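You operate a simulated robot arm through the tools that you are given. There is no shell and no other tool. Be economical: measure what you need, move in short steps, check, and stop when the job is done.

You are at the controls of a simulated robot arm. One attempt, no reset.

Task
Serve three portions of cereal, set the bowl on the mat and empty the open milk carton over it.
Fine: knob back at 0, the empty carton in the bin.

The check looks at the end state, three seconds after you hand in, the way a careful person would. Anything else that was tipped, shoved, dropped, spilled or broken makes it a failure.

Robot
A 7-joint arm with a two-finger parallel gripper on a trunk, on a base that drives. Base frame: it is fixed to the floor where the robot stands at the start and does not move with it; the origin is under the middle of the robot, x ahead of it, y to its left, z up. Lengths are in m, angles in rad, forces in N, time in s.
With the tool pointing down near the work surface it reaches from about 0.34 to 0.78 m from the robot's upright axis, wherever it stands. Its first joint turns from -2.897 to 2.897 rad. Places, roughly: dispenser stand [0.7, 0.5, 0.9]; dispenser knob [0.6, 0.5, 1.2]; place mat [0.5, 0.3, 0.9]; inside the waste bin [0.5, -0.7, 0.6]; milk carton [0.75, -1.25, 1]. Payload 3.91 kg.
The TCP is the grasp point between the finger pads, 0.03 m short of the fingertips. In the tool frame z runs along the fingers and y along their closing line. Largest opening 0.11 m; finger width 0.02, thickness 0.01; the body of the gripper, 0.048 by 0.112 m, starts 0.055 m behind the TCP.
Orientation is that of the tool frame in the base frame, as [roll, pitch, yaw] about the fixed x, y, z axes, in that order (R = Rz(yaw) Ry(pitch) Rx(roll)). With the fingers straight down and closing along the base's y, the tool's x points along the base's -x, its y along +y and its z along -z.

Tools
- The arm moves only by the tool step_arm. Its argument "commands" is text: rows parted by semicolons, each of 7 numbers parted by spaces: the shift along the tool's x, y, z in m, then the turn, a rotation vector about the tool's x, y, z in rad, then the gripper command, from -1 (shut) to 1 (fully open), values between in proportion. In form: tx ty tz wx wy wz claw; .... A call has 1 to 12 rows; each row is the pose to reach, as a shift and turn from the pose commanded when the call began, along the tool's axes at that moment. Rows are played at 5 a second. More than 0.05 m and 0.15 rad between two rows, or a gripper value outside its range, and nothing of the call is played. A pose out of reach is approached as far as the arm can. The call stops where the force on the tool passes 40 N (or 10 N more than at its start, if that is more) or the arm is blocked; 0.2 s more then pass. Each finger travels about 0.153 m/s and halts on what it meets, pressing with about 35 N; the grip force reading is that of the motor and also rises with nothing between the fingers. The clock runs only during rows and for 0.2 s after the last one: add rows that repeat a pose to give the fingers time. It gives the time, the measured TCP pose, the force on the tool (base axes), the opening and the grip force at its end, in the units of the frame above (readings bear some noise).
- Cameras (640 x 400 px; columns grow to the right, rows downward): "scene" is now at [0.0056, 0.1213, 1.5981]; the picture's right is [-0.08, -1.00, 0.00], its down [-0.70, 0.06, -0.71] and it looks along [0.70, -0.06, -0.71] (base axes); focal length 272 px, centre (320, 200). "wrist" rides on the gripper at [0.077, 0.007, -0.115] in the tool frame; the picture's right is [-0.09, 1.00, 0.00], its down [-0.80, -0.07, -0.59] and it looks along [-0.59, -0.05, 0.80] (tool axes); focal length 270 px, centre (320, 200). There is no depth. A picture from a camera that has moved, and an enlarged one, comes with that camera's place and axes in the base frame and with its lens. The place of the scene camera against the robot may be out by one fixed shift of up to 0.025 m in any direction.
- get_image(camera): a new picture of that camera. It takes no simulated time.
- lift_body(by): slides the trunk up (or, below 0, down) by that many m; the arm and the scene camera ride with it, the base frame stays. It gives what a move gives, with no picture.
- roll_base(legs): drives the robot by 1 to 6 legs, each [ahead, turn to the left] in m and rad, along the robot's own axes; the way and the turn of a leg run together, so that a leg with both is an arc; at most 1.5 m and 3.142 rad a leg. The arm and the cameras ride along, it lands a little off, and it stops where it bumps. It gives what a move gives.
- aim_head(pan, tilt): turns the head with the scene camera to pan (to the left, within 2.705 rad either way) and tilt (down, from -0.506 to 1.204), counted from straight ahead of the robot. It gives what a move gives.
- enlarge(camera, box): a new picture of the part [left, top, right, bottom] of that camera's present view, enlarged. It takes no simulated time.
- close_job(): hands the job in; it is judged then, once.

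Work in short steps. Places have to be worked out from the pictures, the camera data and where the tool is seen: move nearer, look again, correct. Check each grasp and each placing, and mend what went wrong. You have 120 turns and 90 pictures in all, those below and enlarged ones among them. Open the gripper and draw the arm clear of the work before you hand the job in, unless the task says otherwise; then end with one line.

The tools are called after "Emit:" by a JSON object that holds its "fn" and its "kwargs". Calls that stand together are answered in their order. step_arm: Moves the arm, as the interface text tells. Its arguments: {"type":"object","properties":{"commands":{"type":"string"}},"required":["commands"]} The other tools are called the same way: lift_body (by) slides the trunk up or down; roll_base (legs) drives the base; aim_head (pan, tilt) turns the head that bears the scene camera; get_image (camera) takes a picture; enlarge (camera, box) takes an enlarged picture of a part of a camera's view; close_job () hands the job in.

At the start:

```text
clock: 0.0
tcp_pos: [0.33, 0.0658, 1.2914]
ee_rot: [3.141, 0.001, -3.142]
wrist_force: [-0.4, 0.4, -0.7]
finger_gap: 0.11
finger_force: 0.0
trunk travel left (down, up): [-0.575, 0.035]
robot x, y, heading: [-0.0003, 0.0032, 0.005]
head pan, tilt: [-0.084, 0.785]
```

scene: 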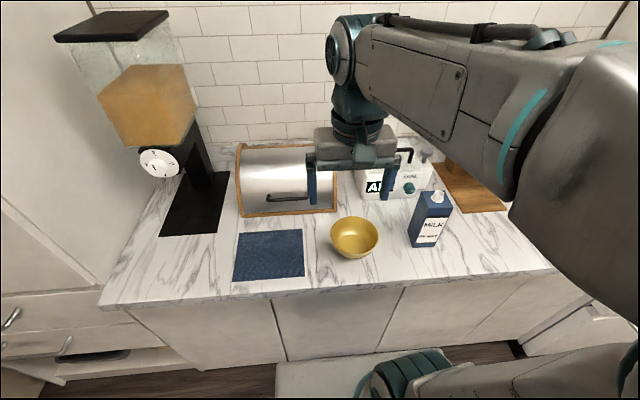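
wrist: 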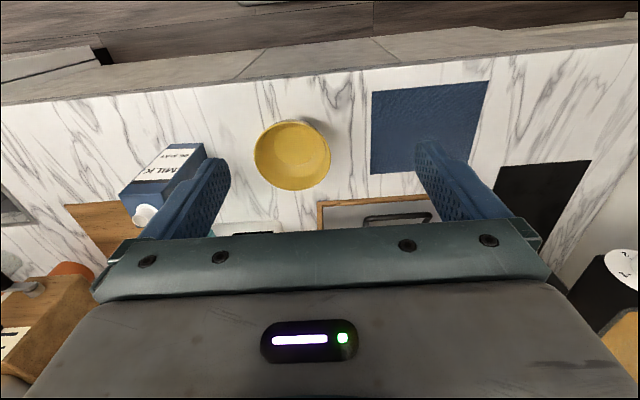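

The scene shows the dispenser with its knob, the bowl, the mat and one milk carton (with a white cap). The listed carton is farther right, so I look more closely at the dispenser and then to the right.

Emit:
{"fn": "enlarge", "kwargs": {"camera": "scene", "box": [40, 0, 240, 250]}}

Emit:
{"fn": "enlarge", "kwargs": {"camera": "scene", "box": [220, 130, 520, 290]}}

Emit:
{"fn": "aim_head", "kwargs": {"pan": -1.1, "tilt": 0.6}}

Emit:
{"fn": "get_image", "kwargs": {"camera": "scene"}}

```text
1.60 times, centred on (140, 125) of scene
camera zoom: at [0.0056, 0.1213, 1.5981], right [-0.08, -1.0, 0.0], down [-0.7, 0.06, -0.71], along [0.7, -0.06, -0.71], focal length 435 px, centre (608, 320)
```

zoom: 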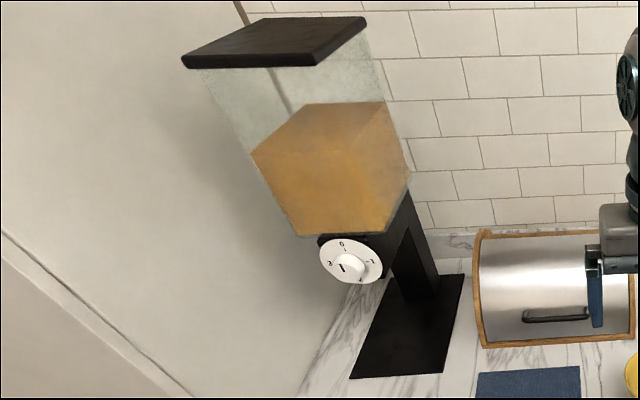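

```text
2.13 times, centred on (370, 210) of scene
camera zoom: at [0.0056, 0.1213, 1.5981], right [-0.08, -1.0, 0.0], down [-0.7, 0.06, -0.71], along [0.7, -0.06, -0.71], focal length 580 px, centre (213, 179)
```

zoom: 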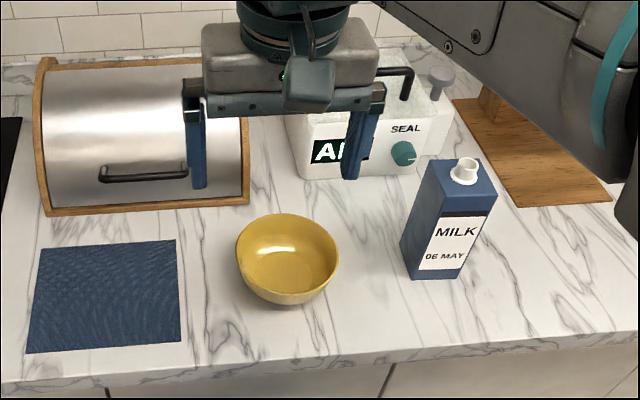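

```text
clock: 1.3
tcp_pos: [0.3312, 0.0662, 1.2908]
ee_rot: [-3.14, 0.0, 3.141]
wrist_force: [-1.0, -0.2, -0.7]
finger_gap: 0.1102
finger_force: 0.0
trunk travel left (down, up): [-0.575, 0.035]
robot x, y, heading: [-0.0018, -0.0008, 0.0]
head pan, tilt: [-1.1, 0.6]
```

```text
85 pictures are left
camera scene: at [-0.0352, 0.0494, 1.6139], right [-0.89, -0.45, 0.0], down [-0.26, 0.5, -0.83], along [0.38, -0.73, -0.56], focal length 272 px, centre (320, 200)
```

scene: 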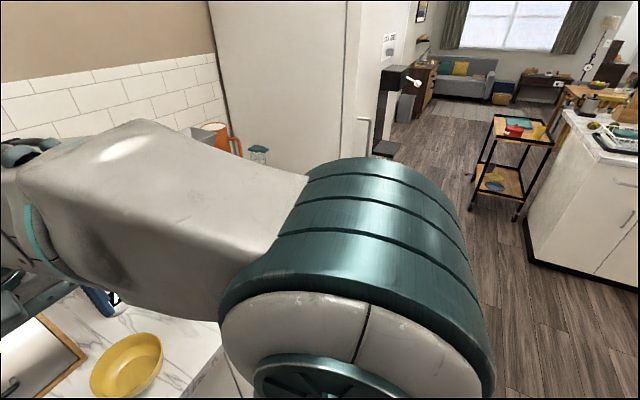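

The arm blocks the view to the right. I zoom in on the note on the fridge and the near carton, and look behind me before driving.

Emit:
{"fn": "enlarge", "kwargs": {"camera": "scene", "box": [340, 0, 460, 160]}}

Emit:
{"fn": "aim_head", "kwargs": {"pan": -2.4, "tilt": 0.6}}

Emit:
{"fn": "get_image", "kwargs": {"camera": "scene"}}

Emit:
{"fn": "aim_head", "kwargs": {"pan": 2.5, "tilt": 0.6}}

Emit:
{"fn": "get_image", "kwargs": {"camera": "scene"}}

```text
2.50 times, centred on (400, 80) of scene
camera zoom: at [-0.0352, 0.0494, 1.6139], right [-0.89, -0.45, 0.0], down [-0.26, 0.5, -0.83], along [0.38, -0.73, -0.56], focal length 680 px, centre (120, 500)
```

zoom: 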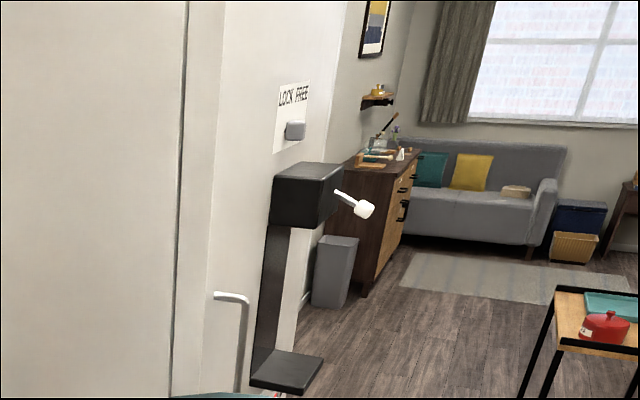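

```text
clock: 2.8
tcp_pos: [0.3292, 0.0661, 1.2897]
ee_rot: [3.141, 0.0, -3.14]
wrist_force: [-0.8, 0.6, 0.0]
finger_gap: 0.1099
finger_force: 0.1
trunk travel left (down, up): [-0.575, 0.035]
robot x, y, heading: [0.0013, -0.0, -0.002]
head pan, tilt: [-2.4, 0.6]
```

```text
83 pictures are left
camera scene: at [-0.1405, 0.0684, 1.6139], right [-0.68, 0.74, 0.0], down [0.42, 0.38, -0.83], along [-0.61, -0.56, -0.56], focal length 272 px, centre (320, 200)
```

scene: 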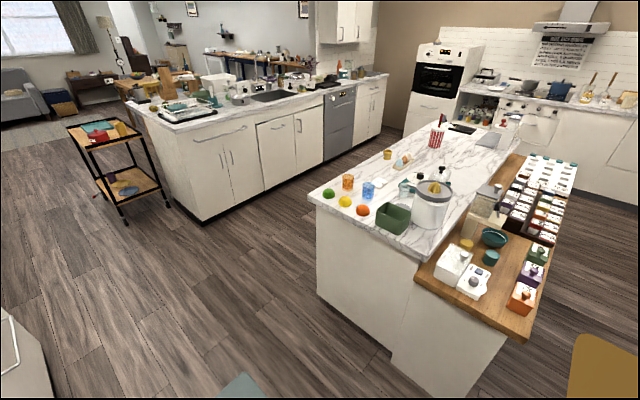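

```text
clock: 6.6
tcp_pos: [0.3299, 0.0675, 1.2905]
ee_rot: [3.141, -0.002, 3.14]
wrist_force: [-0.2, -0.7, 0.8]
finger_gap: 0.1101
finger_force: 0.1
trunk travel left (down, up): [-0.575, 0.035]
robot x, y, heading: [0.0022, -0.0006, 0.001]
head pan, tilt: [2.499, 0.6]
```

```text
82 pictures are left
camera scene: at [-0.1462, 0.1811, 1.6139], right [0.6, 0.8, 0.0], down [0.45, -0.34, -0.83], along [-0.66, 0.49, -0.56], focal length 272 px, centre (320, 200)
```

scene: 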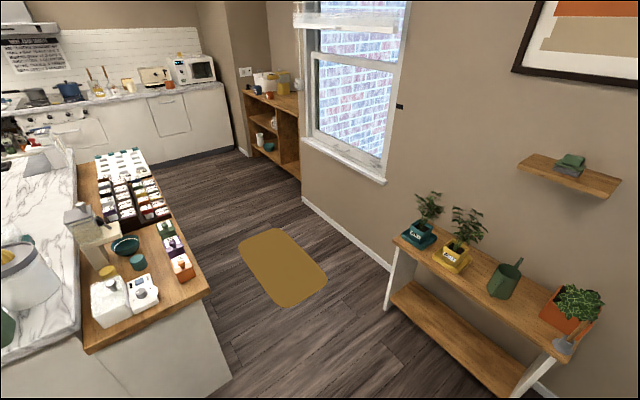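

A large room; space behind is free for ~0.5 m. I back off so the arm no longer hides the right part of the counter and the tall white cupboard/fridge.

Emit:
{"fn": "roll_base", "kwargs": {"legs": [[-0.45, 0]]}}

Emit:
{"fn": "aim_head", "kwargs": {"pan": -0.9, "tilt": 0.5}}

Emit:
{"fn": "get_image", "kwargs": {"camera": "scene"}}

Emit:
{"fn": "get_image", "kwargs": {"camera": "wrist"}}

```text
clock: 9.3
tcp_pos: [-0.1176, 0.0657, 1.2916]
ee_rot: [3.14, 0.0, 3.141]
wrist_force: [-0.7, -0.1, 0.5]
finger_gap: 0.1102
finger_force: 0.2
trunk travel left (down, up): [-0.575, 0.035]
robot x, y, heading: [-0.4442, -0.0026, -0.003]
head pan, tilt: [2.499, 0.6]
```

```text
clock: 12.2
tcp_pos: [-0.1159, 0.0662, 1.2903]
ee_rot: [3.141, -0.001, 3.141]
wrist_force: [-0.6, -1.0, 0.4]
finger_gap: 0.1099
finger_force: 0.1
trunk travel left (down, up): [-0.575, 0.035]
robot x, y, heading: [-0.449, 0.0005, -0.001]
head pan, tilt: [-0.901, 0.499]
```

```text
81 pictures are left
camera scene: at [-0.4658, 0.0572, 1.623], right [-0.78, -0.62, 0.0], down [-0.3, 0.38, -0.88], along [0.54, -0.69, -0.48], focal length 272 px, centre (320, 200)
```

scene: 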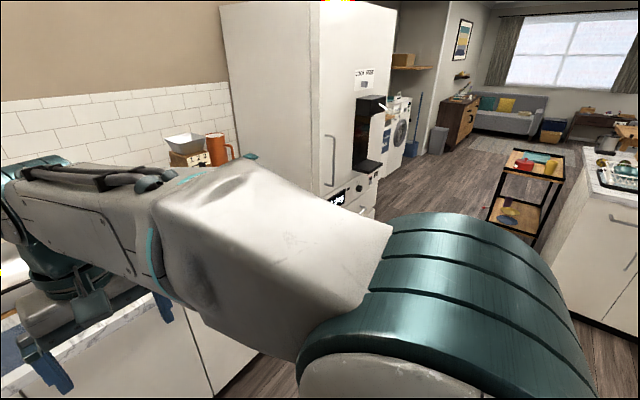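

```text
80 pictures are left
camera wrist: at [-0.1937, 0.0731, 1.4056], right [0.09, 1.0, 0.0], down [0.8, -0.07, 0.59], along [0.59, -0.05, -0.8], focal length 270 px, centre (320, 200)
```

wrist: 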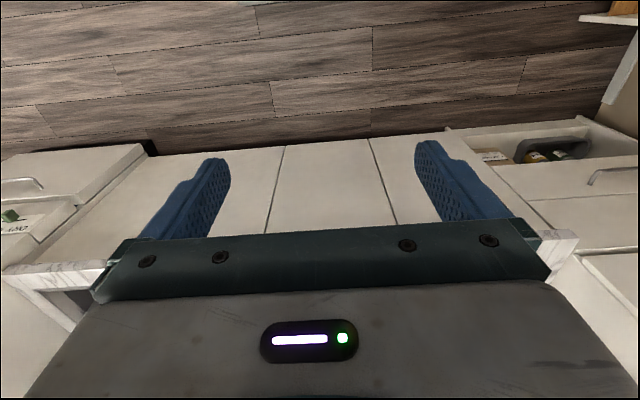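

I zoom in on the tall cabinet/fridge and the device next to it.

Emit:
{"fn": "enlarge", "kwargs": {"camera": "scene", "box": [290, 50, 430, 230]}}

Emit:
{"fn": "roll_base", "kwargs": {"legs": [[-0.15, 0.0], [0.0, -1.0]]}}

Emit:
{"fn": "aim_head", "kwargs": {"pan": 0.3, "tilt": 0.5}}

Emit:
{"fn": "get_image", "kwargs": {"camera": "scene"}}

```text
2.22 times, centred on (360, 140) of scene
camera zoom: at [-0.4658, 0.0572, 1.623], right [-0.78, -0.62, 0.0], down [-0.3, 0.38, -0.88], along [0.54, -0.69, -0.48], focal length 605 px, centre (231, 333)
```

zoom: 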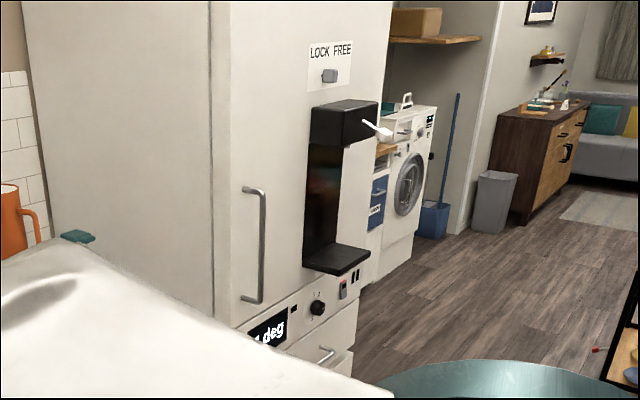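

```text
clock: 16.2
tcp_pos: [-0.3702, -0.2484, 1.2906]
ee_rot: [-3.141, -0.001, 2.111]
wrist_force: [-0.5, -0.2, -0.2]
finger_gap: 0.1101
finger_force: 0.1
trunk travel left (down, up): [-0.575, 0.035]
robot x, y, heading: [-0.5982, -0.0003, -1.03]
head pan, tilt: [-0.901, 0.499]
```

```text
clock: 17.6
tcp_pos: [-0.3707, -0.2483, 1.2904]
ee_rot: [3.14, 0.0, 2.111]
wrist_force: [-0.1, 0.1, 0.2]
finger_gap: 0.1102
finger_force: 0.0
trunk travel left (down, up): [-0.575, 0.035]
robot x, y, heading: [-0.5992, -0.0008, -1.027]
head pan, tilt: [0.3, 0.499]
```

```text
78 pictures are left
camera scene: at [-0.4394, 0.0607, 1.623], right [-0.67, -0.75, 0.0], down [-0.36, 0.32, -0.88], along [0.65, -0.59, -0.48], focal length 272 px, centre (320, 200)
```

scene: 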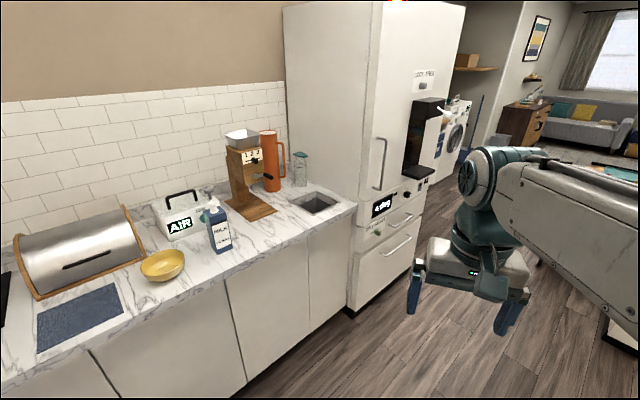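

Now I see the fridge (handle on its left edge, "4 deg" display), the waste hole in the counter, and the counter carton. I zoom on the counter carton and the fridge front.

Emit:
{"fn": "enlarge", "kwargs": {"camera": "scene", "box": [185, 185, 255, 260]}}

Emit:
{"fn": "enlarge", "kwargs": {"camera": "scene", "box": [350, 50, 460, 270]}}

Emit:
{"fn": "enlarge", "kwargs": {"camera": "scene", "box": [210, 110, 360, 230]}}

```text
5.33 times, centred on (220, 222) of scene
camera zoom: at [-0.4394, 0.0607, 1.623], right [-0.67, -0.75, 0.0], down [-0.36, 0.32, -0.88], along [0.65, -0.59, -0.48], focal length 1451 px, centre (853, 80)
```

zoom: 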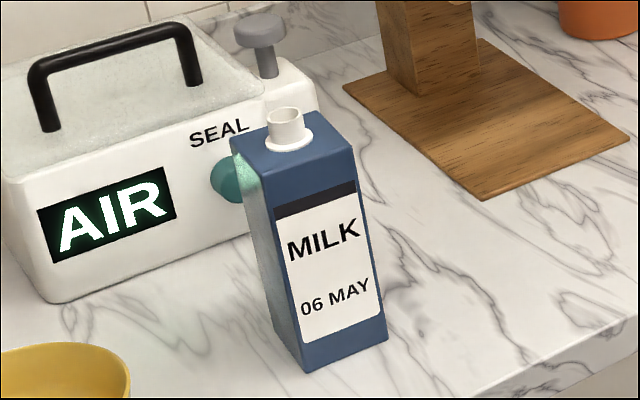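

```text
1.82 times, centred on (405, 160) of scene
camera zoom: at [-0.4394, 0.0607, 1.623], right [-0.67, -0.75, 0.0], down [-0.36, 0.32, -0.88], along [0.65, -0.59, -0.48], focal length 495 px, centre (166, 273)
```

zoom: 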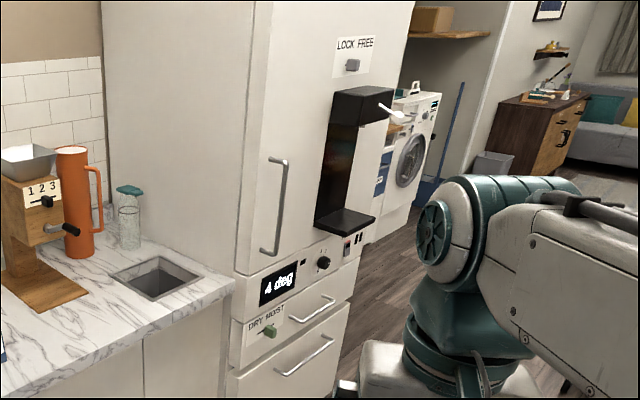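

```text
3.33 times, centred on (285, 170) of scene
camera zoom: at [-0.4394, 0.0607, 1.623], right [-0.67, -0.75, 0.0], down [-0.36, 0.32, -0.88], along [0.65, -0.59, -0.48], focal length 907 px, centre (437, 300)
```

zoom: 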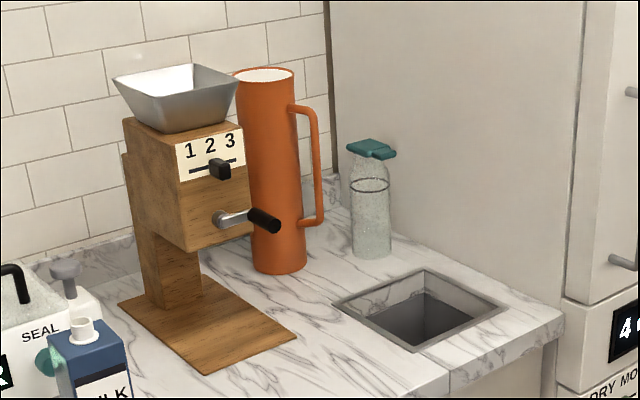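

The counter carton has a white open-looking spout; the listed carton sits where the fridge is. I'll inspect both before using one. First back to the counter and look at the knob head-on.

Emit:
{"fn": "roll_base", "kwargs": {"legs": [[0, 1.45], [0.45, 0], [0, -0.42]]}}

Emit:
{"fn": "aim_head", "kwargs": {"pan": 0.3, "tilt": 0.5}}

Emit:
{"fn": "get_image", "kwargs": {"camera": "scene"}}

```text
clock: 25.1
tcp_pos: [0.1452, 0.241, 1.2912]
ee_rot: [-3.142, 0.001, 3.124]
wrist_force: [-0.8, 0.6, 0.0]
finger_gap: 0.1102
finger_force: 0.0
trunk travel left (down, up): [-0.575, 0.035]
robot x, y, heading: [-0.1851, 0.1748, -0.015]
head pan, tilt: [0.3, 0.499]
```

```text
clock: 25.7
tcp_pos: [0.1449, 0.2418, 1.2909]
ee_rot: [-3.141, 0.001, 3.127]
wrist_force: [-0.3, -0.1, -0.5]
finger_gap: 0.1097
finger_force: 0.1
trunk travel left (down, up): [-0.575, 0.035]
robot x, y, heading: [-0.1834, 0.1789, -0.019]
head pan, tilt: [0.3, 0.499]
```

```text
74 pictures are left
camera scene: at [-0.1726, 0.3341, 1.623], right [0.28, -0.96, 0.0], down [-0.46, -0.14, -0.88], along [0.84, 0.25, -0.48], focal length 272 px, centre (320, 200)
```

scene: 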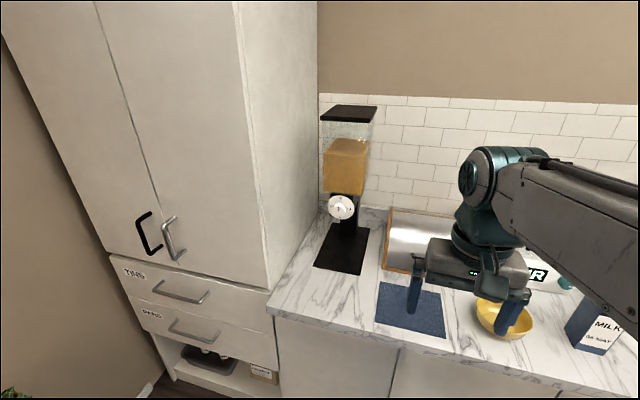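

Zoom on the knob, and on the counter carton.

Emit:
{"fn": "enlarge", "kwargs": {"camera": "scene", "box": [316, 185, 366, 230]}}

Emit:
{"fn": "enlarge", "kwargs": {"camera": "scene", "box": [310, 95, 390, 285]}}

```text
8.89 times, centred on (341, 208) of scene
camera zoom: at [-0.1726, 0.3341, 1.623], right [0.28, -0.96, 0.0], down [-0.46, -0.14, -0.88], along [0.84, 0.25, -0.48], focal length 2418 px, centre (133, 133)
```

zoom: 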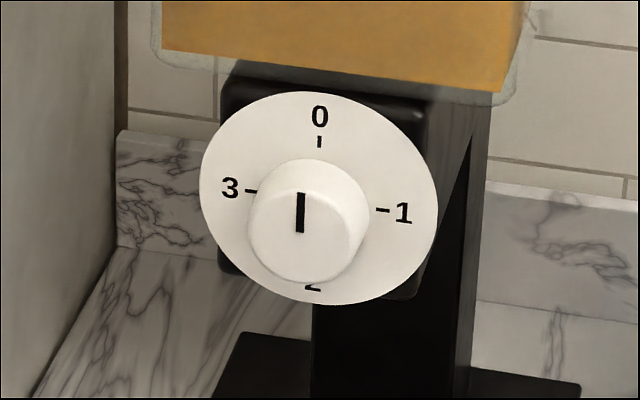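

```text
2.11 times, centred on (350, 190) of scene
camera zoom: at [-0.1726, 0.3341, 1.623], right [0.28, -0.96, 0.0], down [-0.46, -0.14, -0.88], along [0.84, 0.25, -0.48], focal length 573 px, centre (257, 221)
```

zoom: 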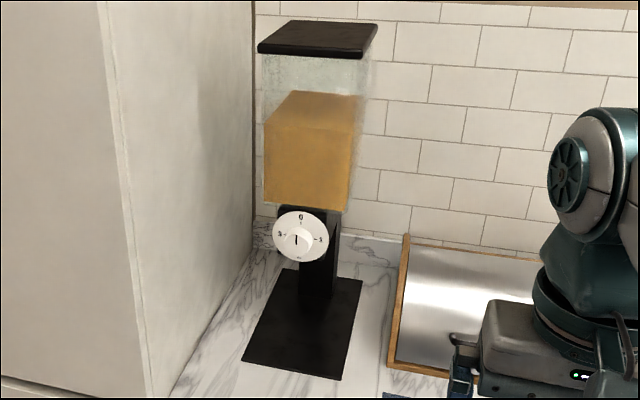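

Knob is at 0 and marked 0-1-2-3 clockwise. From the wrist picture the bowl is near (0.463, 0.004), Ø≈0.137. I drive forward a bit to a spot from which bowl, mat and dispenser are all in reach, and take a wrist picture.

Emit:
{"fn": "roll_base", "kwargs": {"legs": [[0.14, 0.015]]}}

Emit:
{"fn": "get_image", "kwargs": {"camera": "wrist"}}

```text
clock: 27.0
tcp_pos: [0.2837, 0.245, 1.2902]
ee_rot: [3.14, -0.001, -3.141]
wrist_force: [1.1, 0.7, -0.7]
finger_gap: 0.1099
finger_force: 0.1
trunk travel left (down, up): [-0.575, 0.035]
robot x, y, heading: [-0.0477, 0.1767, 0.004]
head pan, tilt: [0.3, 0.499]
```

```text
71 pictures are left
camera wrist: at [0.2076, 0.2519, 1.4053], right [0.09, 1.0, 0.0], down [0.8, -0.07, 0.59], along [0.59, -0.05, -0.8], focal length 270 px, centre (320, 200)
```

wrist: 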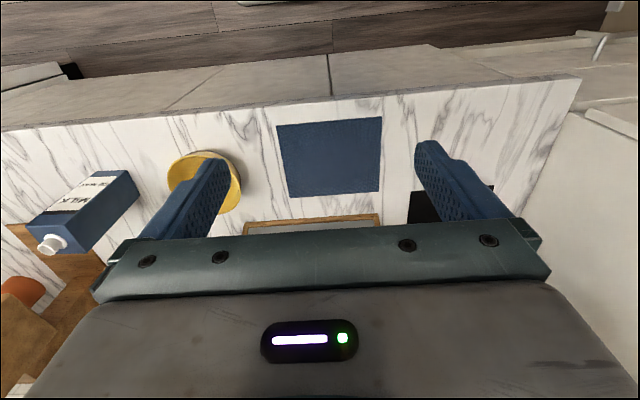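

Mat centre ≈ (0.465, 0.253). Now I tilt the tool forward to horizontal in front of the dispenser to see it from the front with the wrist camera.

Emit:
{"fn": "step_arm", "kwargs": {"commands": "-0.01 0.018 0.006 0 -0.14 0 1; -0.02 0.036 0.012 0 -0.28 0 1; -0.03 0.054 0.018 0 -0.42 0 1; -0.04 0.072 0.024 0 -0.56 0 1; -0.05 0.09 0.03 0 -0.70 0 1; -0.06 0.108 0.036 0 -0.84 0 1; -0.07 0.126 0.042 0 -0.98 0 1; -0.08 0.144 0.048 0 -1.12 0 1; -0.09 0.162 0.054 0 -1.26 0 1; -0.1 0.18 0.06 0 -1.40 0 1; -0.1 0.2 0.066 0 -1.54 0 1; -0.1 0.2 0.066 0 -1.57 0 1"}}

Emit:
{"fn": "get_image", "kwargs": {"camera": "wrist"}}

Emit:
{"fn": "get_image", "kwargs": {"camera": "scene"}}

```text
clock: 28.8
tcp_pos: [0.304, 0.4722, 1.2147]
ee_rot: [2.965, 0.91, -2.99]
wrist_force: [0.5, -0.2, -0.3]
finger_gap: 0.1099
finger_force: 0.1
trunk travel left (down, up): [-0.575, 0.035]
robot x, y, heading: [-0.0448, 0.178, 0.005]
head pan, tilt: [0.3, 0.499]
stopped in row 8: the arm was blocked; the commanded pose is now the measured one
```

```text
70 pictures are left
camera wrist: at [0.1705, 0.4383, 1.223], right [-0.23, 0.96, 0.18], down [0.07, -0.17, 0.98], along [0.97, 0.24, -0.02], focal length 270 px, centre (320, 200)
```

wrist: 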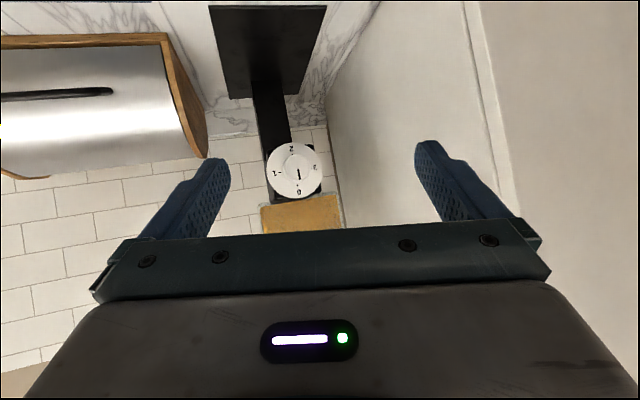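

```text
69 pictures are left
camera scene: at [-0.0361, 0.333, 1.623], right [0.3, -0.95, 0.0], down [-0.46, -0.14, -0.88], along [0.84, 0.26, -0.48], focal length 272 px, centre (320, 200)
```

scene: 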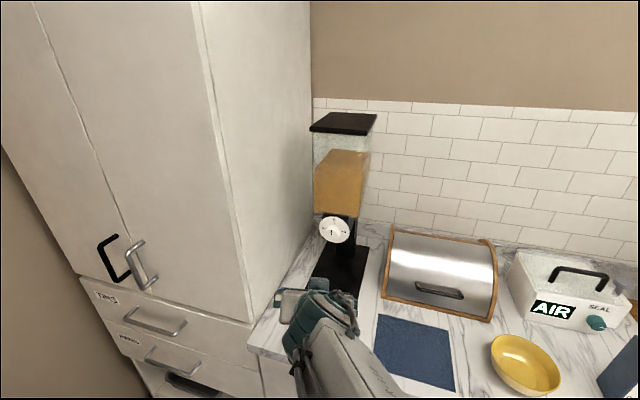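

The arm hit a joint limit but the view is good: knob ≈ (0.60, 0.51, 1.16), stand plate x≈0.56–0.86, y≈0.51. To find the outlet I back off and lower the trunk so the head camera sees the dispenser's underside.

Emit:
{"fn": "roll_base", "kwargs": {"legs": [[-0.3, 0]]}}

Emit:
{"fn": "lift_body", "kwargs": {"by": -0.55}}

Emit:
{"fn": "aim_head", "kwargs": {"pan": 0.25, "tilt": 0.0}}

Emit:
{"fn": "enlarge", "kwargs": {"camera": "scene", "box": [240, 120, 400, 280]}}

```text
clock: 30.8
tcp_pos: [0.0091, 0.4733, 1.2137]
ee_rot: [2.967, 0.91, -2.99]
wrist_force: [1.3, -0.4, 0.8]
finger_gap: 0.1102
finger_force: 0.1
trunk travel left (down, up): [-0.575, 0.035]
robot x, y, heading: [-0.3401, 0.1788, 0.007]
head pan, tilt: [0.3, 0.499]
```

```text
refused: -0.55 is not a number from -0.4 to 0.4
```

```text
clock: 31.7
tcp_pos: [0.009, 0.4732, 1.2124]
ee_rot: [2.963, 0.908, -2.99]
wrist_force: [-0.2, 0.3, -0.4]
finger_gap: 0.1101
finger_force: 0.2
trunk travel left (down, up): [-0.575, 0.035]
robot x, y, heading: [-0.3427, 0.1725, -0.001]
head pan, tilt: [0.25, 0.0]
```

```text
2.50 times, centred on (320, 200) of scene
camera zoom: at [-0.33, 0.3277, 1.669], right [0.25, -0.97, 0.0], down [0.0, 0.0, -1.0], along [0.97, 0.25, 0.0], focal length 680 px, centre (320, 200)
```

zoom: 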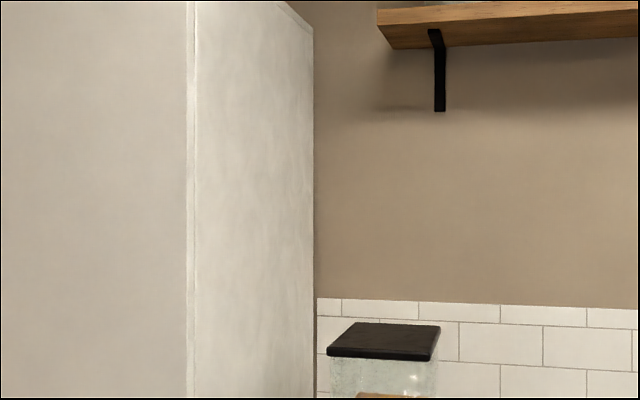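

The lift is limited to 0.4 per call; I lower in two steps.

Emit:
{"fn": "lift_body", "kwargs": {"by": -0.4}}

Emit:
{"fn": "lift_body", "kwargs": {"by": -0.17}}

Emit:
{"fn": "enlarge", "kwargs": {"camera": "scene", "box": [290, 140, 400, 260]}}

```text
clock: 35.6
tcp_pos: [0.0164, 0.4714, 0.7913]
ee_rot: [2.917, 0.823, -3.024]
wrist_force: [-0.4, 0.0, -0.5]
finger_gap: 0.1101
finger_force: 0.1
trunk travel left (down, up): [-0.175, 0.435]
robot x, y, heading: [-0.3424, 0.1778, 0.004]
head pan, tilt: [0.25, 0.0]
```

```text
clock: 37.5
tcp_pos: [0.0201, 0.47, 0.6193]
ee_rot: [2.917, 0.814, -3.026]
wrist_force: [0.6, 0.2, 0.4]
finger_gap: 0.11
finger_force: 0.0
trunk travel left (down, up): [-0.005, 0.605]
robot x, y, heading: [-0.3438, 0.1767, 0.006]
head pan, tilt: [0.25, 0.0]
```

```text
3.33 times, centred on (345, 200) of scene
camera zoom: at [-0.3231, 0.3274, 1.0986], right [0.25, -0.97, 0.0], down [-0.01, 0.0, -1.0], along [0.97, 0.25, -0.01], focal length 907 px, centre (237, 200)
```

zoom: 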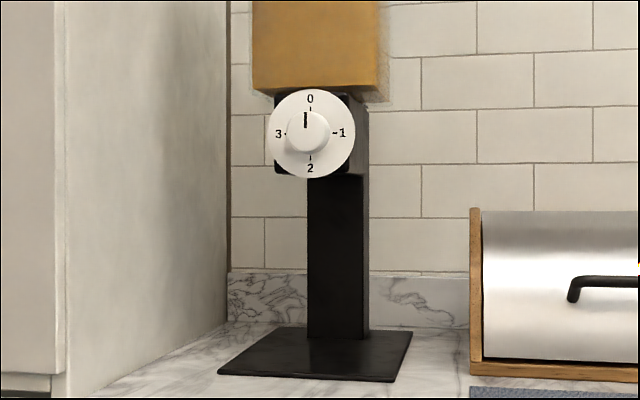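

The block sits over the plate with the column at the back, so the bowl should go at about x≈0.675, y≈0.513. Now I raise the trunk, roll forward a bit, and reorient the tool (tilted 40° forward, closing in the xz plane) over the bowl's near rim.

Emit:
{"fn": "lift_body", "kwargs": {"by": 0.4}}

Emit:
{"fn": "lift_body", "kwargs": {"by": 0.17}}

Emit:
{"fn": "roll_base", "kwargs": {"legs": [[0.2, 0]]}}

Emit:
{"fn": "step_arm", "kwargs": {"commands": "0 0 0 0.014 0.0288 -0.1326 1; 0 0 0 0.028 0.0576 -0.2652 1; 0 0 0 0.042 0.0864 -0.3978 1; 0 0 0 0.056 0.1152 -0.5304 1; 0 0 0 0.07 0.144 -0.663 1; 0 0 0 0.084 0.1728 -0.7956 1; 0 0 0 0.097 0.2016 -0.928 1; 0 0 0 0.111 0.23 -1.061 1; 0 0 0 0.125 0.259 -1.194 1; 0 0 0 0.139 0.288 -1.326 1; 0 0 0 0.153 0.317 -1.459 1"}}

```text
clock: 41.3
tcp_pos: [0.0086, 0.4735, 1.0431]
ee_rot: [2.965, 0.912, -2.985]
wrist_force: [0.2, -0.2, -0.3]
finger_gap: 0.11
finger_force: 0.0
trunk travel left (down, up): [-0.405, 0.205]
robot x, y, heading: [-0.3394, 0.1811, 0.009]
head pan, tilt: [0.25, 0.0]
```

```text
clock: 43.2
tcp_pos: [0.0095, 0.472, 1.2127]
ee_rot: [2.963, 0.908, -2.988]
wrist_force: [-1.0, -1.2, -0.1]
finger_gap: 0.1101
finger_force: 0.1
trunk travel left (down, up): [-0.575, 0.035]
robot x, y, heading: [-0.338, 0.1755, 0.004]
head pan, tilt: [0.25, 0.0]
```

```text
clock: 44.8
tcp_pos: [0.2036, 0.4749, 1.2122]
ee_rot: [2.963, 0.905, -2.989]
wrist_force: [-0.7, 0.3, 0.7]
finger_gap: 0.1098
finger_force: 0.0
trunk travel left (down, up): [-0.575, 0.035]
robot x, y, heading: [-0.1463, 0.1799, 0.008]
head pan, tilt: [0.25, 0.0]
```

```text
clock: 47.2
tcp_pos: [0.2044, 0.4745, 1.2125]
ee_rot: [-2.347, -0.019, -1.568]
wrist_force: [0.0, -0.1, 0.1]
finger_gap: 0.1099
finger_force: 0.1
trunk travel left (down, up): [-0.575, 0.035]
robot x, y, heading: [-0.1452, 0.1789, 0.013]
head pan, tilt: [0.25, 0.0]
```

Orientation is good (tilt 45°). Now hover in front of the bowl's near rim.

Emit:
{"fn": "step_arm", "kwargs": {"commands": "0.0427 0.0025 0.0172 0 0 0 1; 0.0855 0.005 0.0344 0 0 0 1; 0.128 0.007 0.0515 0 0 0 1; 0.171 0.01 0.0687 0 0 0 1; 0.2136 0.012 0.086 0 0 0 1; 0.256 0.015 0.103 0 0 0 1; 0.299 0.017 0.12 0 0 0 1; 0.342 0.02 0.137 0 0 0 1; 0.384 0.022 0.155 0 0 0 1; 0.427 0.025 0.172 0 0 0 1; 0.47 0.027 0.189 0 0 0 1"}}

Emit:
{"fn": "get_image", "kwargs": {"camera": "wrist"}}

Emit:
{"fn": "aim_head", "kwargs": {"pan": -0.3, "tilt": 0.75}}

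Emit:
{"fn": "get_image", "kwargs": {"camera": "scene"}}

```text
clock: 49.6
tcp_pos: [0.3197, -0.0005, 1.0669]
ee_rot: [-2.347, -0.016, -1.57]
wrist_force: [0.4, 0.6, -0.4]
finger_gap: 0.1098
finger_force: 0.2
out of reach, approached as far as the arm can: row 5, 6, 7, 8, 9
trunk travel left (down, up): [-0.575, 0.035]
robot x, y, heading: [-0.148, 0.178, 0.009]
head pan, tilt: [0.25, 0.0]
```

```text
66 pictures are left
camera wrist: at [0.2338, -0.0765, 1.1443], right [-0.7, 0.07, -0.71], down [-0.38, 0.81, 0.45], along [0.61, 0.58, -0.54], focal length 270 px, centre (320, 200)
```

wrist: 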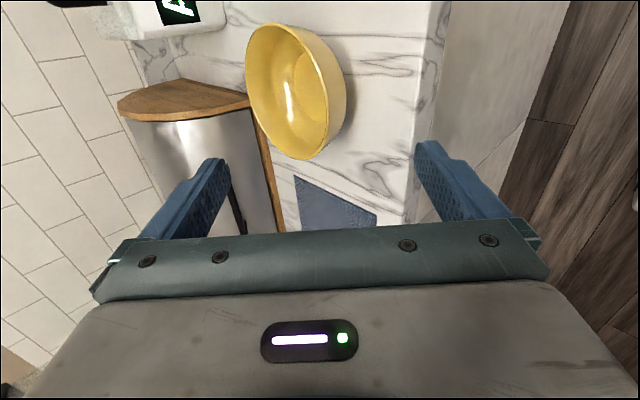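

```text
clock: 50.7
tcp_pos: [0.3195, 0.001, 1.0681]
ee_rot: [-2.348, -0.018, -1.57]
wrist_force: [0.0, -0.7, 0.6]
finger_gap: 0.1098
finger_force: 0.1
trunk travel left (down, up): [-0.575, 0.035]
robot x, y, heading: [-0.146, 0.1805, 0.012]
head pan, tilt: [-0.3, 0.75]
```

```text
65 pictures are left
camera scene: at [-0.1436, 0.2819, 1.6011], right [-0.29, -0.96, 0.0], down [-0.65, 0.2, -0.73], along [0.7, -0.21, -0.68], focal length 272 px, centre (320, 200)
```

scene: 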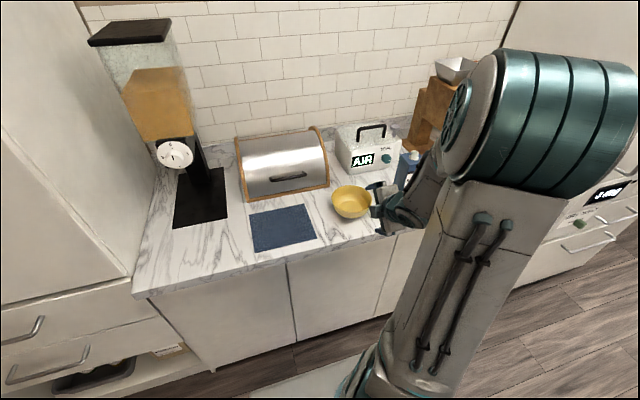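

Bowl centre ≈ (0.465, 0.003), rim z≈0.97. I move to 6 cm before the rim with a slightly smaller tilt and fingers open about 4 cm, then look.

Emit:
{"fn": "step_arm", "kwargs": {"commands": "-0.001 0.002 0.035 -0.08 0 0 -0.27; -0.002 0.004 0.071 -0.16 0 0 -0.27; -0.002 0.004 0.071 -0.16 0 0 -0.27"}}

Emit:
{"fn": "get_image", "kwargs": {"camera": "wrist"}}

Emit:
{"fn": "enlarge", "kwargs": {"camera": "scene", "box": [310, 150, 430, 250]}}

```text
clock: 51.5
tcp_pos: [0.3674, 0.0019, 1.0165]
ee_rot: [-2.509, -0.018, -1.57]
wrist_force: [0.9, 0.5, 0.2]
finger_gap: 0.0401
finger_force: 0.0
trunk travel left (down, up): [-0.575, 0.035]
robot x, y, heading: [-0.1479, 0.1773, 0.007]
head pan, tilt: [-0.3, 0.75]
```

```text
64 pictures are left
camera wrist: at [0.2953, -0.0743, 1.1062], right [-0.8, 0.08, -0.59], down [-0.3, 0.81, 0.51], along [0.52, 0.58, -0.63], focal length 270 px, centre (320, 200)
```

wrist: 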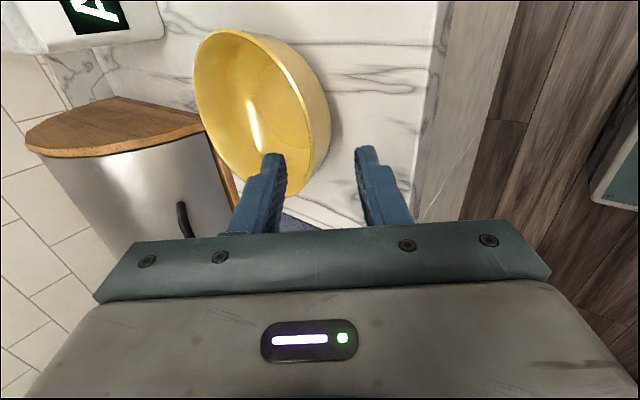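

```text
4.00 times, centred on (370, 200) of scene
camera zoom: at [-0.1439, 0.2821, 1.601], right [-0.29, -0.96, 0.0], down [-0.65, 0.2, -0.73], along [0.7, -0.21, -0.68], focal length 1088 px, centre (120, 200)
```

zoom: 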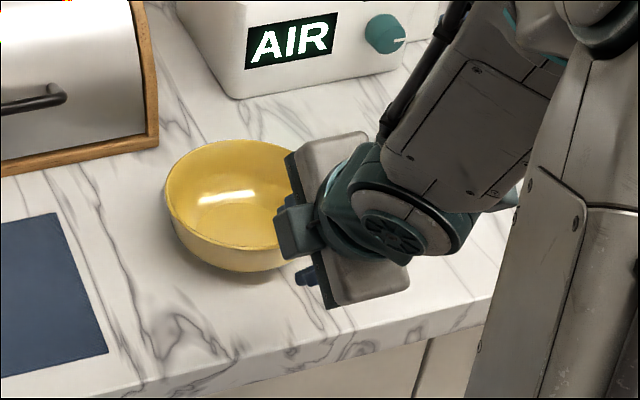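

Alignment looks right; I advance 6 cm along the fingers and look before closing.

Emit:
{"fn": "step_arm", "kwargs": {"commands": "0 0 0.02 0 0 0 -0.27; 0 0 0.04 0 0 0 -0.27; 0 0 0.06 0 0 0 -0.27"}}

Emit:
{"fn": "get_image", "kwargs": {"camera": "wrist"}}

```text
clock: 52.3
tcp_pos: [0.405, 0.0019, 0.969]
ee_rot: [-2.506, -0.017, -1.571]
wrist_force: [0.1, -0.3, 0.5]
finger_gap: 0.0404
finger_force: 0.0
trunk travel left (down, up): [-0.575, 0.035]
robot x, y, heading: [-0.1474, 0.1759, 0.008]
head pan, tilt: [-0.3, 0.75]
```

```text
62 pictures are left
camera wrist: at [0.3317, -0.0732, 1.0589], right [-0.8, 0.08, -0.59], down [-0.3, 0.81, 0.51], along [0.52, 0.58, -0.63], focal length 270 px, centre (320, 200)
```

wrist: 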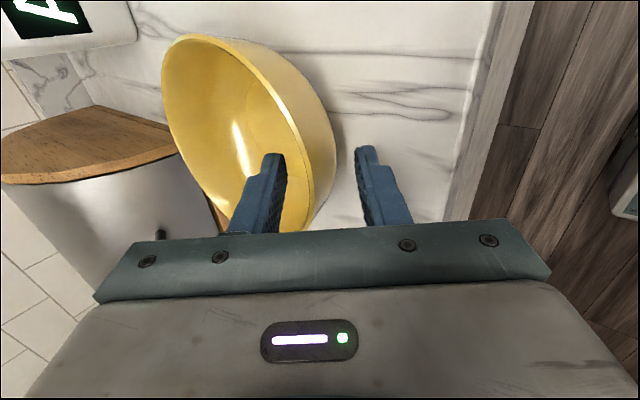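

The inner finger is inside, the outer outside the wall. I close.

Emit:
{"fn": "step_arm", "kwargs": {"commands": "0 0 0 0 0 0 -0.6; 0 0 0 0 0 0 -1; 0 0 0 0 0 0 -1; 0 0 0 0 0 0 -1"}}

Emit:
{"fn": "get_image", "kwargs": {"camera": "wrist"}}

```text
clock: 53.3
tcp_pos: [0.4041, 0.0021, 0.9689]
ee_rot: [-2.509, -0.018, -1.569]
wrist_force: [0.6, -0.8, -3.9]
finger_gap: 0.0074
finger_force: 34.8
trunk travel left (down, up): [-0.575, 0.035]
robot x, y, heading: [-0.1477, 0.1801, 0.013]
head pan, tilt: [-0.3, 0.75]
```

```text
61 pictures are left
camera wrist: at [0.3312, -0.0734, 1.0588], right [-0.8, 0.08, -0.59], down [-0.3, 0.81, 0.51], along [0.52, 0.58, -0.63], focal length 270 px, centre (320, 200)
```

wrist: 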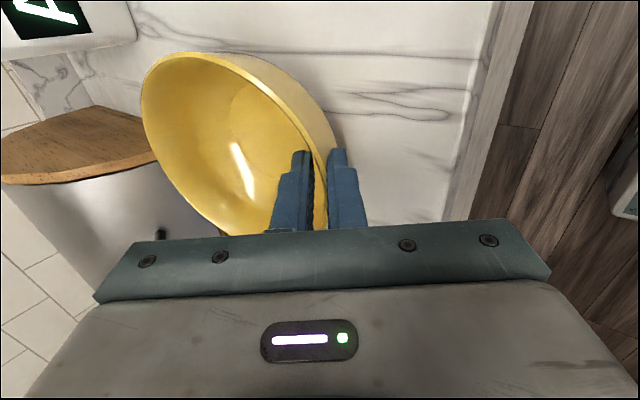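

Gripped (gap 7.4 mm). I lift 6 cm and check.

Emit:
{"fn": "step_arm", "kwargs": {"commands": "0 -0.012 -0.016 0 0 0 -1; 0 -0.024 -0.032 0 0 0 -1; 0 -0.0355 -0.0484 0 0 0 -1; 0 -0.0355 -0.0484 0 0 0 -1"}}

Emit:
{"fn": "get_image", "kwargs": {"camera": "wrist"}}

Emit:
{"fn": "enlarge", "kwargs": {"camera": "scene", "box": [310, 150, 430, 250]}}

```text
clock: 54.3
tcp_pos: [0.4054, 0.0041, 1.0279]
ee_rot: [-2.503, -0.017, -1.573]
wrist_force: [0.9, 0.3, -3.9]
finger_gap: 0.0074
finger_force: 35.3
trunk travel left (down, up): [-0.575, 0.035]
robot x, y, heading: [-0.147, 0.176, 0.009]
head pan, tilt: [-0.3, 0.75]
```

```text
60 pictures are left
camera wrist: at [0.3317, -0.0719, 1.1178], right [-0.8, 0.08, -0.59], down [-0.3, 0.81, 0.51], along [0.52, 0.58, -0.63], focal length 270 px, centre (320, 200)
```

wrist: 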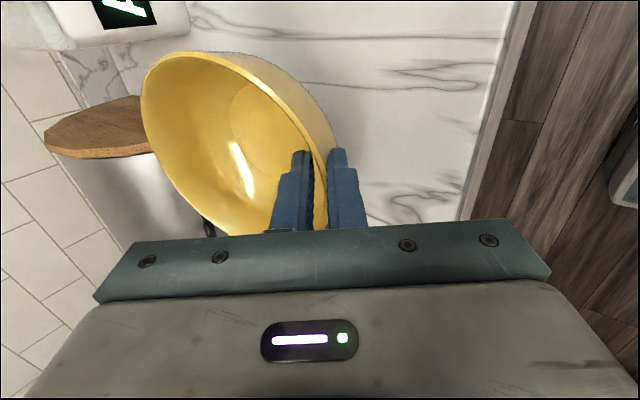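

```text
4.00 times, centred on (370, 200) of scene
camera zoom: at [-0.1431, 0.2821, 1.601], right [-0.29, -0.96, 0.0], down [-0.65, 0.2, -0.73], along [0.7, -0.21, -0.68], focal length 1088 px, centre (120, 200)
```

zoom: 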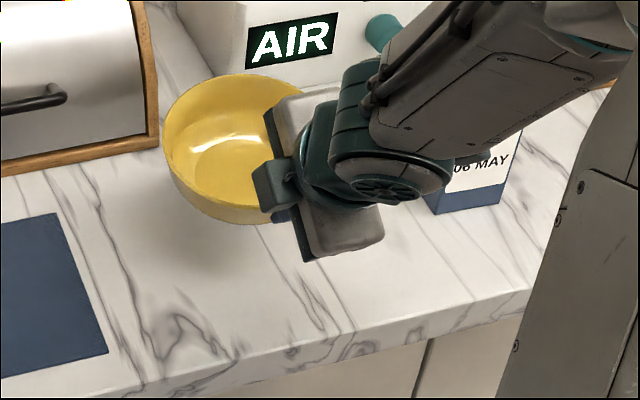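

The bowl is held, nearly level (far side ~5° high). I carry it left to the lane in front of the dispenser, levelling slightly.

Emit:
{"fn": "step_arm", "kwargs": {"commands": "-0.0405 0.003 -0.0044 -0.007 0 0 -1; -0.081 0.006 -0.0088 -0.014 0 0 -1; -0.1215 0.009 -0.0132 -0.021 0 0 -1; -0.162 0.012 -0.0176 -0.028 0 0 -1; -0.2025 0.015 -0.022 -0.035 0 0 -1; -0.243 0.018 -0.0264 -0.042 0 0 -1; -0.2835 0.021 -0.0308 -0.049 0 0 -1; -0.324 0.024 -0.0352 -0.056 0 0 -1; -0.3645 0.027 -0.0396 -0.063 0 0 -1; -0.405 0.03 -0.044 -0.07 0 0 -1; -0.446 0.0326 -0.0486 -0.07 0 0 -1"}}

Emit:
{"fn": "roll_base", "kwargs": {"legs": [[0.1, 0]]}}

Emit:
{"fn": "aim_head", "kwargs": {"pan": 0.25, "tilt": 0.6}}

Emit:
{"fn": "get_image", "kwargs": {"camera": "scene"}}

Emit:
{"fn": "get_image", "kwargs": {"camera": "wrist"}}

```text
clock: 56.7
tcp_pos: [0.3475, 0.4505, 1.0388]
ee_rot: [-2.578, -0.019, -1.568]
wrist_force: [0.0, -0.8, -4.3]
finger_gap: 0.0072
finger_force: 34.8
trunk travel left (down, up): [-0.575, 0.035]
robot x, y, heading: [-0.1475, 0.1744, 0.011]
head pan, tilt: [-0.3, 0.75]
```

```text
clock: 57.9
tcp_pos: [0.4479, 0.449, 1.0389]
ee_rot: [-2.578, -0.018, -1.568]
wrist_force: [0.2, -0.5, -3.7]
finger_gap: 0.0074
finger_force: 34.9
trunk travel left (down, up): [-0.575, 0.035]
robot x, y, heading: [-0.0469, 0.1824, 0.009]
head pan, tilt: [-0.3, 0.75]
```

```text
clock: 58.8
tcp_pos: [0.448, 0.4503, 1.0389]
ee_rot: [-2.578, -0.017, -1.568]
wrist_force: [-0.1, 0.4, -3.2]
finger_gap: 0.0075
finger_force: 34.3
trunk travel left (down, up): [-0.575, 0.035]
robot x, y, heading: [-0.0473, 0.1797, 0.004]
head pan, tilt: [0.25, 0.6]
```

```text
58 pictures are left
camera scene: at [-0.0385, 0.3294, 1.6138], right [0.25, -0.97, 0.0], down [-0.55, -0.14, -0.82], along [0.8, 0.21, -0.57], focal length 272 px, centre (320, 200)
```

scene: 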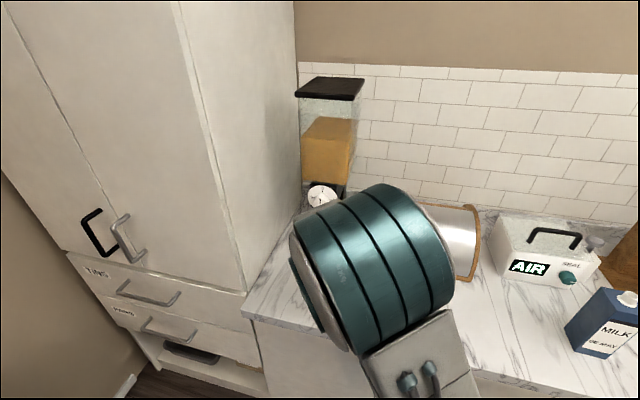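

```text
57 pictures are left
camera wrist: at [0.3802, 0.3742, 1.1338], right [-0.84, 0.08, -0.53], down [-0.26, 0.81, 0.53], along [0.47, 0.58, -0.66], focal length 270 px, centre (320, 200)
```

wrist: 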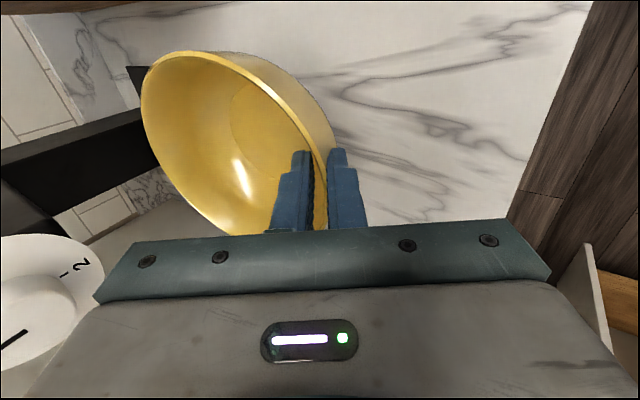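

Knob dial face located at x≈0.607, y≈0.513, z≈1.16. I align with y=0.513 at low height and slide the bowl in toward the plate.

Emit:
{"fn": "step_arm", "kwargs": {"commands": "-0.032 0.01 0.016 0 0 0 -1; -0.063 0.0208 0.033 0 0 0 -1; -0.063 -0.004 0.049 0 0 0 -1; -0.063 -0.03 0.0655 0 0 0 -1; -0.063 -0.056 0.082 0 0 0 -1; -0.063 -0.075 0.094 0 0 0 -1"}}

Emit:
{"fn": "get_image", "kwargs": {"camera": "wrist"}}

Emit:
{"fn": "get_image", "kwargs": {"camera": "scene"}}

```text
clock: 60.2
tcp_pos: [0.5608, 0.5131, 0.998]
ee_rot: [-2.577, -0.018, -1.572]
wrist_force: [0.6, -0.5, -3.6]
finger_gap: 0.0074
finger_force: 35.1
trunk travel left (down, up): [-0.575, 0.035]
robot x, y, heading: [-0.0503, 0.1792, 0.008]
head pan, tilt: [0.25, 0.6]
```

```text
56 pictures are left
camera wrist: at [0.4943, 0.4374, 1.093], right [-0.84, 0.08, -0.53], down [-0.26, 0.81, 0.53], along [0.47, 0.58, -0.66], focal length 270 px, centre (320, 200)
```

wrist: 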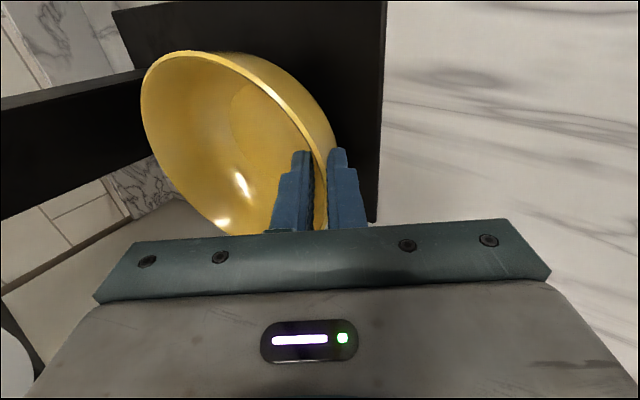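

```text
55 pictures are left
camera scene: at [-0.0378, 0.3294, 1.6139], right [0.25, -0.97, 0.0], down [-0.55, -0.14, -0.82], along [0.8, 0.21, -0.57], focal length 272 px, centre (320, 200)
```

scene: 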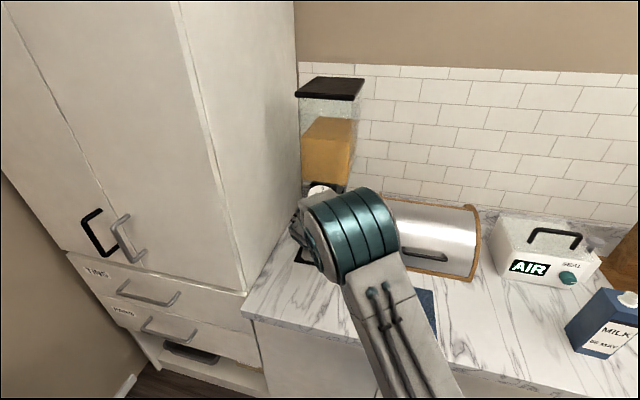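

The bowl is above the plate. I advance 4 cm more and lower a bit, watching force.

Emit:
{"fn": "step_arm", "kwargs": {"commands": "0 -0.017 0.0107 0 0 0 -1; 0 -0.0338 0.0214 0 0 0 -1; 0 -0.0306 0.0265 0 0 0 -1; 0 -0.0274 0.0315 0 0 0 -1"}}

```text
clock: 61.2
tcp_pos: [0.6001, 0.5119, 0.986]
ee_rot: [-2.58, -0.017, -1.569]
wrist_force: [0.0, 0.1, -4.1]
finger_gap: 0.0076
finger_force: 35.3
trunk travel left (down, up): [-0.575, 0.035]
robot x, y, heading: [-0.0486, 0.1774, 0.009]
head pan, tilt: [0.25, 0.6]
```

No contact yet; lower in 3 mm steps.

Emit:
{"fn": "step_arm", "kwargs": {"commands": "0 0.0016 0.0025 0 0 0 -1; 0 0.0032 0.005 0 0 0 -1"}}

Emit:
{"fn": "get_image", "kwargs": {"camera": "wrist"}}

```text
clock: 61.8
tcp_pos: [0.599, 0.5107, 0.9793]
ee_rot: [-2.577, -0.018, -1.57]
wrist_force: [-0.6, 0.7, -3.4]
finger_gap: 0.0071
finger_force: 35.1
trunk travel left (down, up): [-0.575, 0.035]
robot x, y, heading: [-0.0524, 0.1789, 0.01]
head pan, tilt: [0.25, 0.6]
```

```text
54 pictures are left
camera wrist: at [0.5336, 0.4365, 1.0742], right [-0.84, 0.08, -0.53], down [-0.26, 0.81, 0.53], along [0.47, 0.58, -0.66], focal length 270 px, centre (320, 200)
```

wrist: 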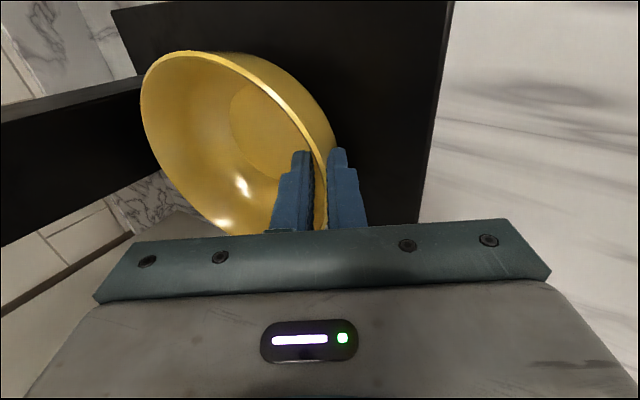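

Still no contact reading; keep lowering in small steps.

Emit:
{"fn": "step_arm", "kwargs": {"commands": "0 0.0016 0.0025 0 0 0 -1; 0 0.0032 0.005 0 0 0 -1"}}

Emit:
{"fn": "step_arm", "kwargs": {"commands": "0 0.0016 0.0025 0 0 0 -1; 0 0.0016 0.0025 0 0 0 -1"}}

```text
clock: 62.4
tcp_pos: [0.6003, 0.5118, 0.9773]
ee_rot: [-2.574, -0.017, -1.568]
wrist_force: [-2.9, 0.0, 8.9]
finger_gap: 0.0072
finger_force: 35.3
trunk travel left (down, up): [-0.575, 0.035]
robot x, y, heading: [-0.0471, 0.178, 0.005]
head pan, tilt: [0.25, 0.6]
```

```text
clock: 63.0
tcp_pos: [0.6004, 0.5125, 0.9766]
ee_rot: [-2.571, -0.014, -1.569]
wrist_force: [-1.3, 0.6, 24.2]
finger_gap: 0.0074
finger_force: 35.1
trunk travel left (down, up): [-0.575, 0.035]
robot x, y, heading: [-0.0493, 0.1786, 0.008]
head pan, tilt: [0.25, 0.6]
```

Contact at z≈0.977. I ease the pressure, open to 4 cm, and withdraw along the fingers.

Emit:
{"fn": "step_arm", "kwargs": {"commands": "0 -0.0032 -0.005 0 0 0 -1; 0 -0.0032 -0.005 0 0 0 -0.7; 0 -0.0032 -0.005 0 0 0 -0.27; 0 -0.0032 -0.005 0 0 0 -0.27; 0 -0.0032 -0.025 0 0 0 -0.27; 0 -0.0032 -0.05 0 0 0 -0.27; 0 -0.0032 -0.075 0 0 0 -0.27"}}

Emit:
{"fn": "get_image", "kwargs": {"camera": "wrist"}}

```text
clock: 64.6
tcp_pos: [0.5621, 0.5106, 1.0366]
ee_rot: [-2.578, -0.018, -1.568]
wrist_force: [-0.1, 0.1, -1.1]
finger_gap: 0.0402
finger_force: 0.1
trunk travel left (down, up): [-0.575, 0.035]
robot x, y, heading: [-0.0462, 0.1778, 0.001]
head pan, tilt: [0.25, 0.6]
```

```text
53 pictures are left
camera wrist: at [0.4954, 0.4361, 1.1314], right [-0.84, 0.08, -0.53], down [-0.26, 0.81, 0.53], along [0.47, 0.58, -0.66], focal length 270 px, centre (320, 200)
```

wrist: 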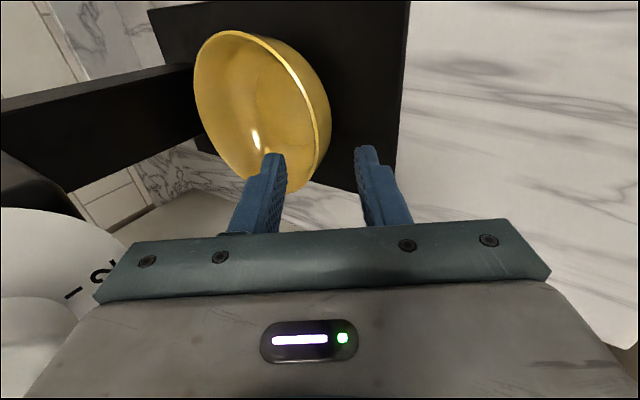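

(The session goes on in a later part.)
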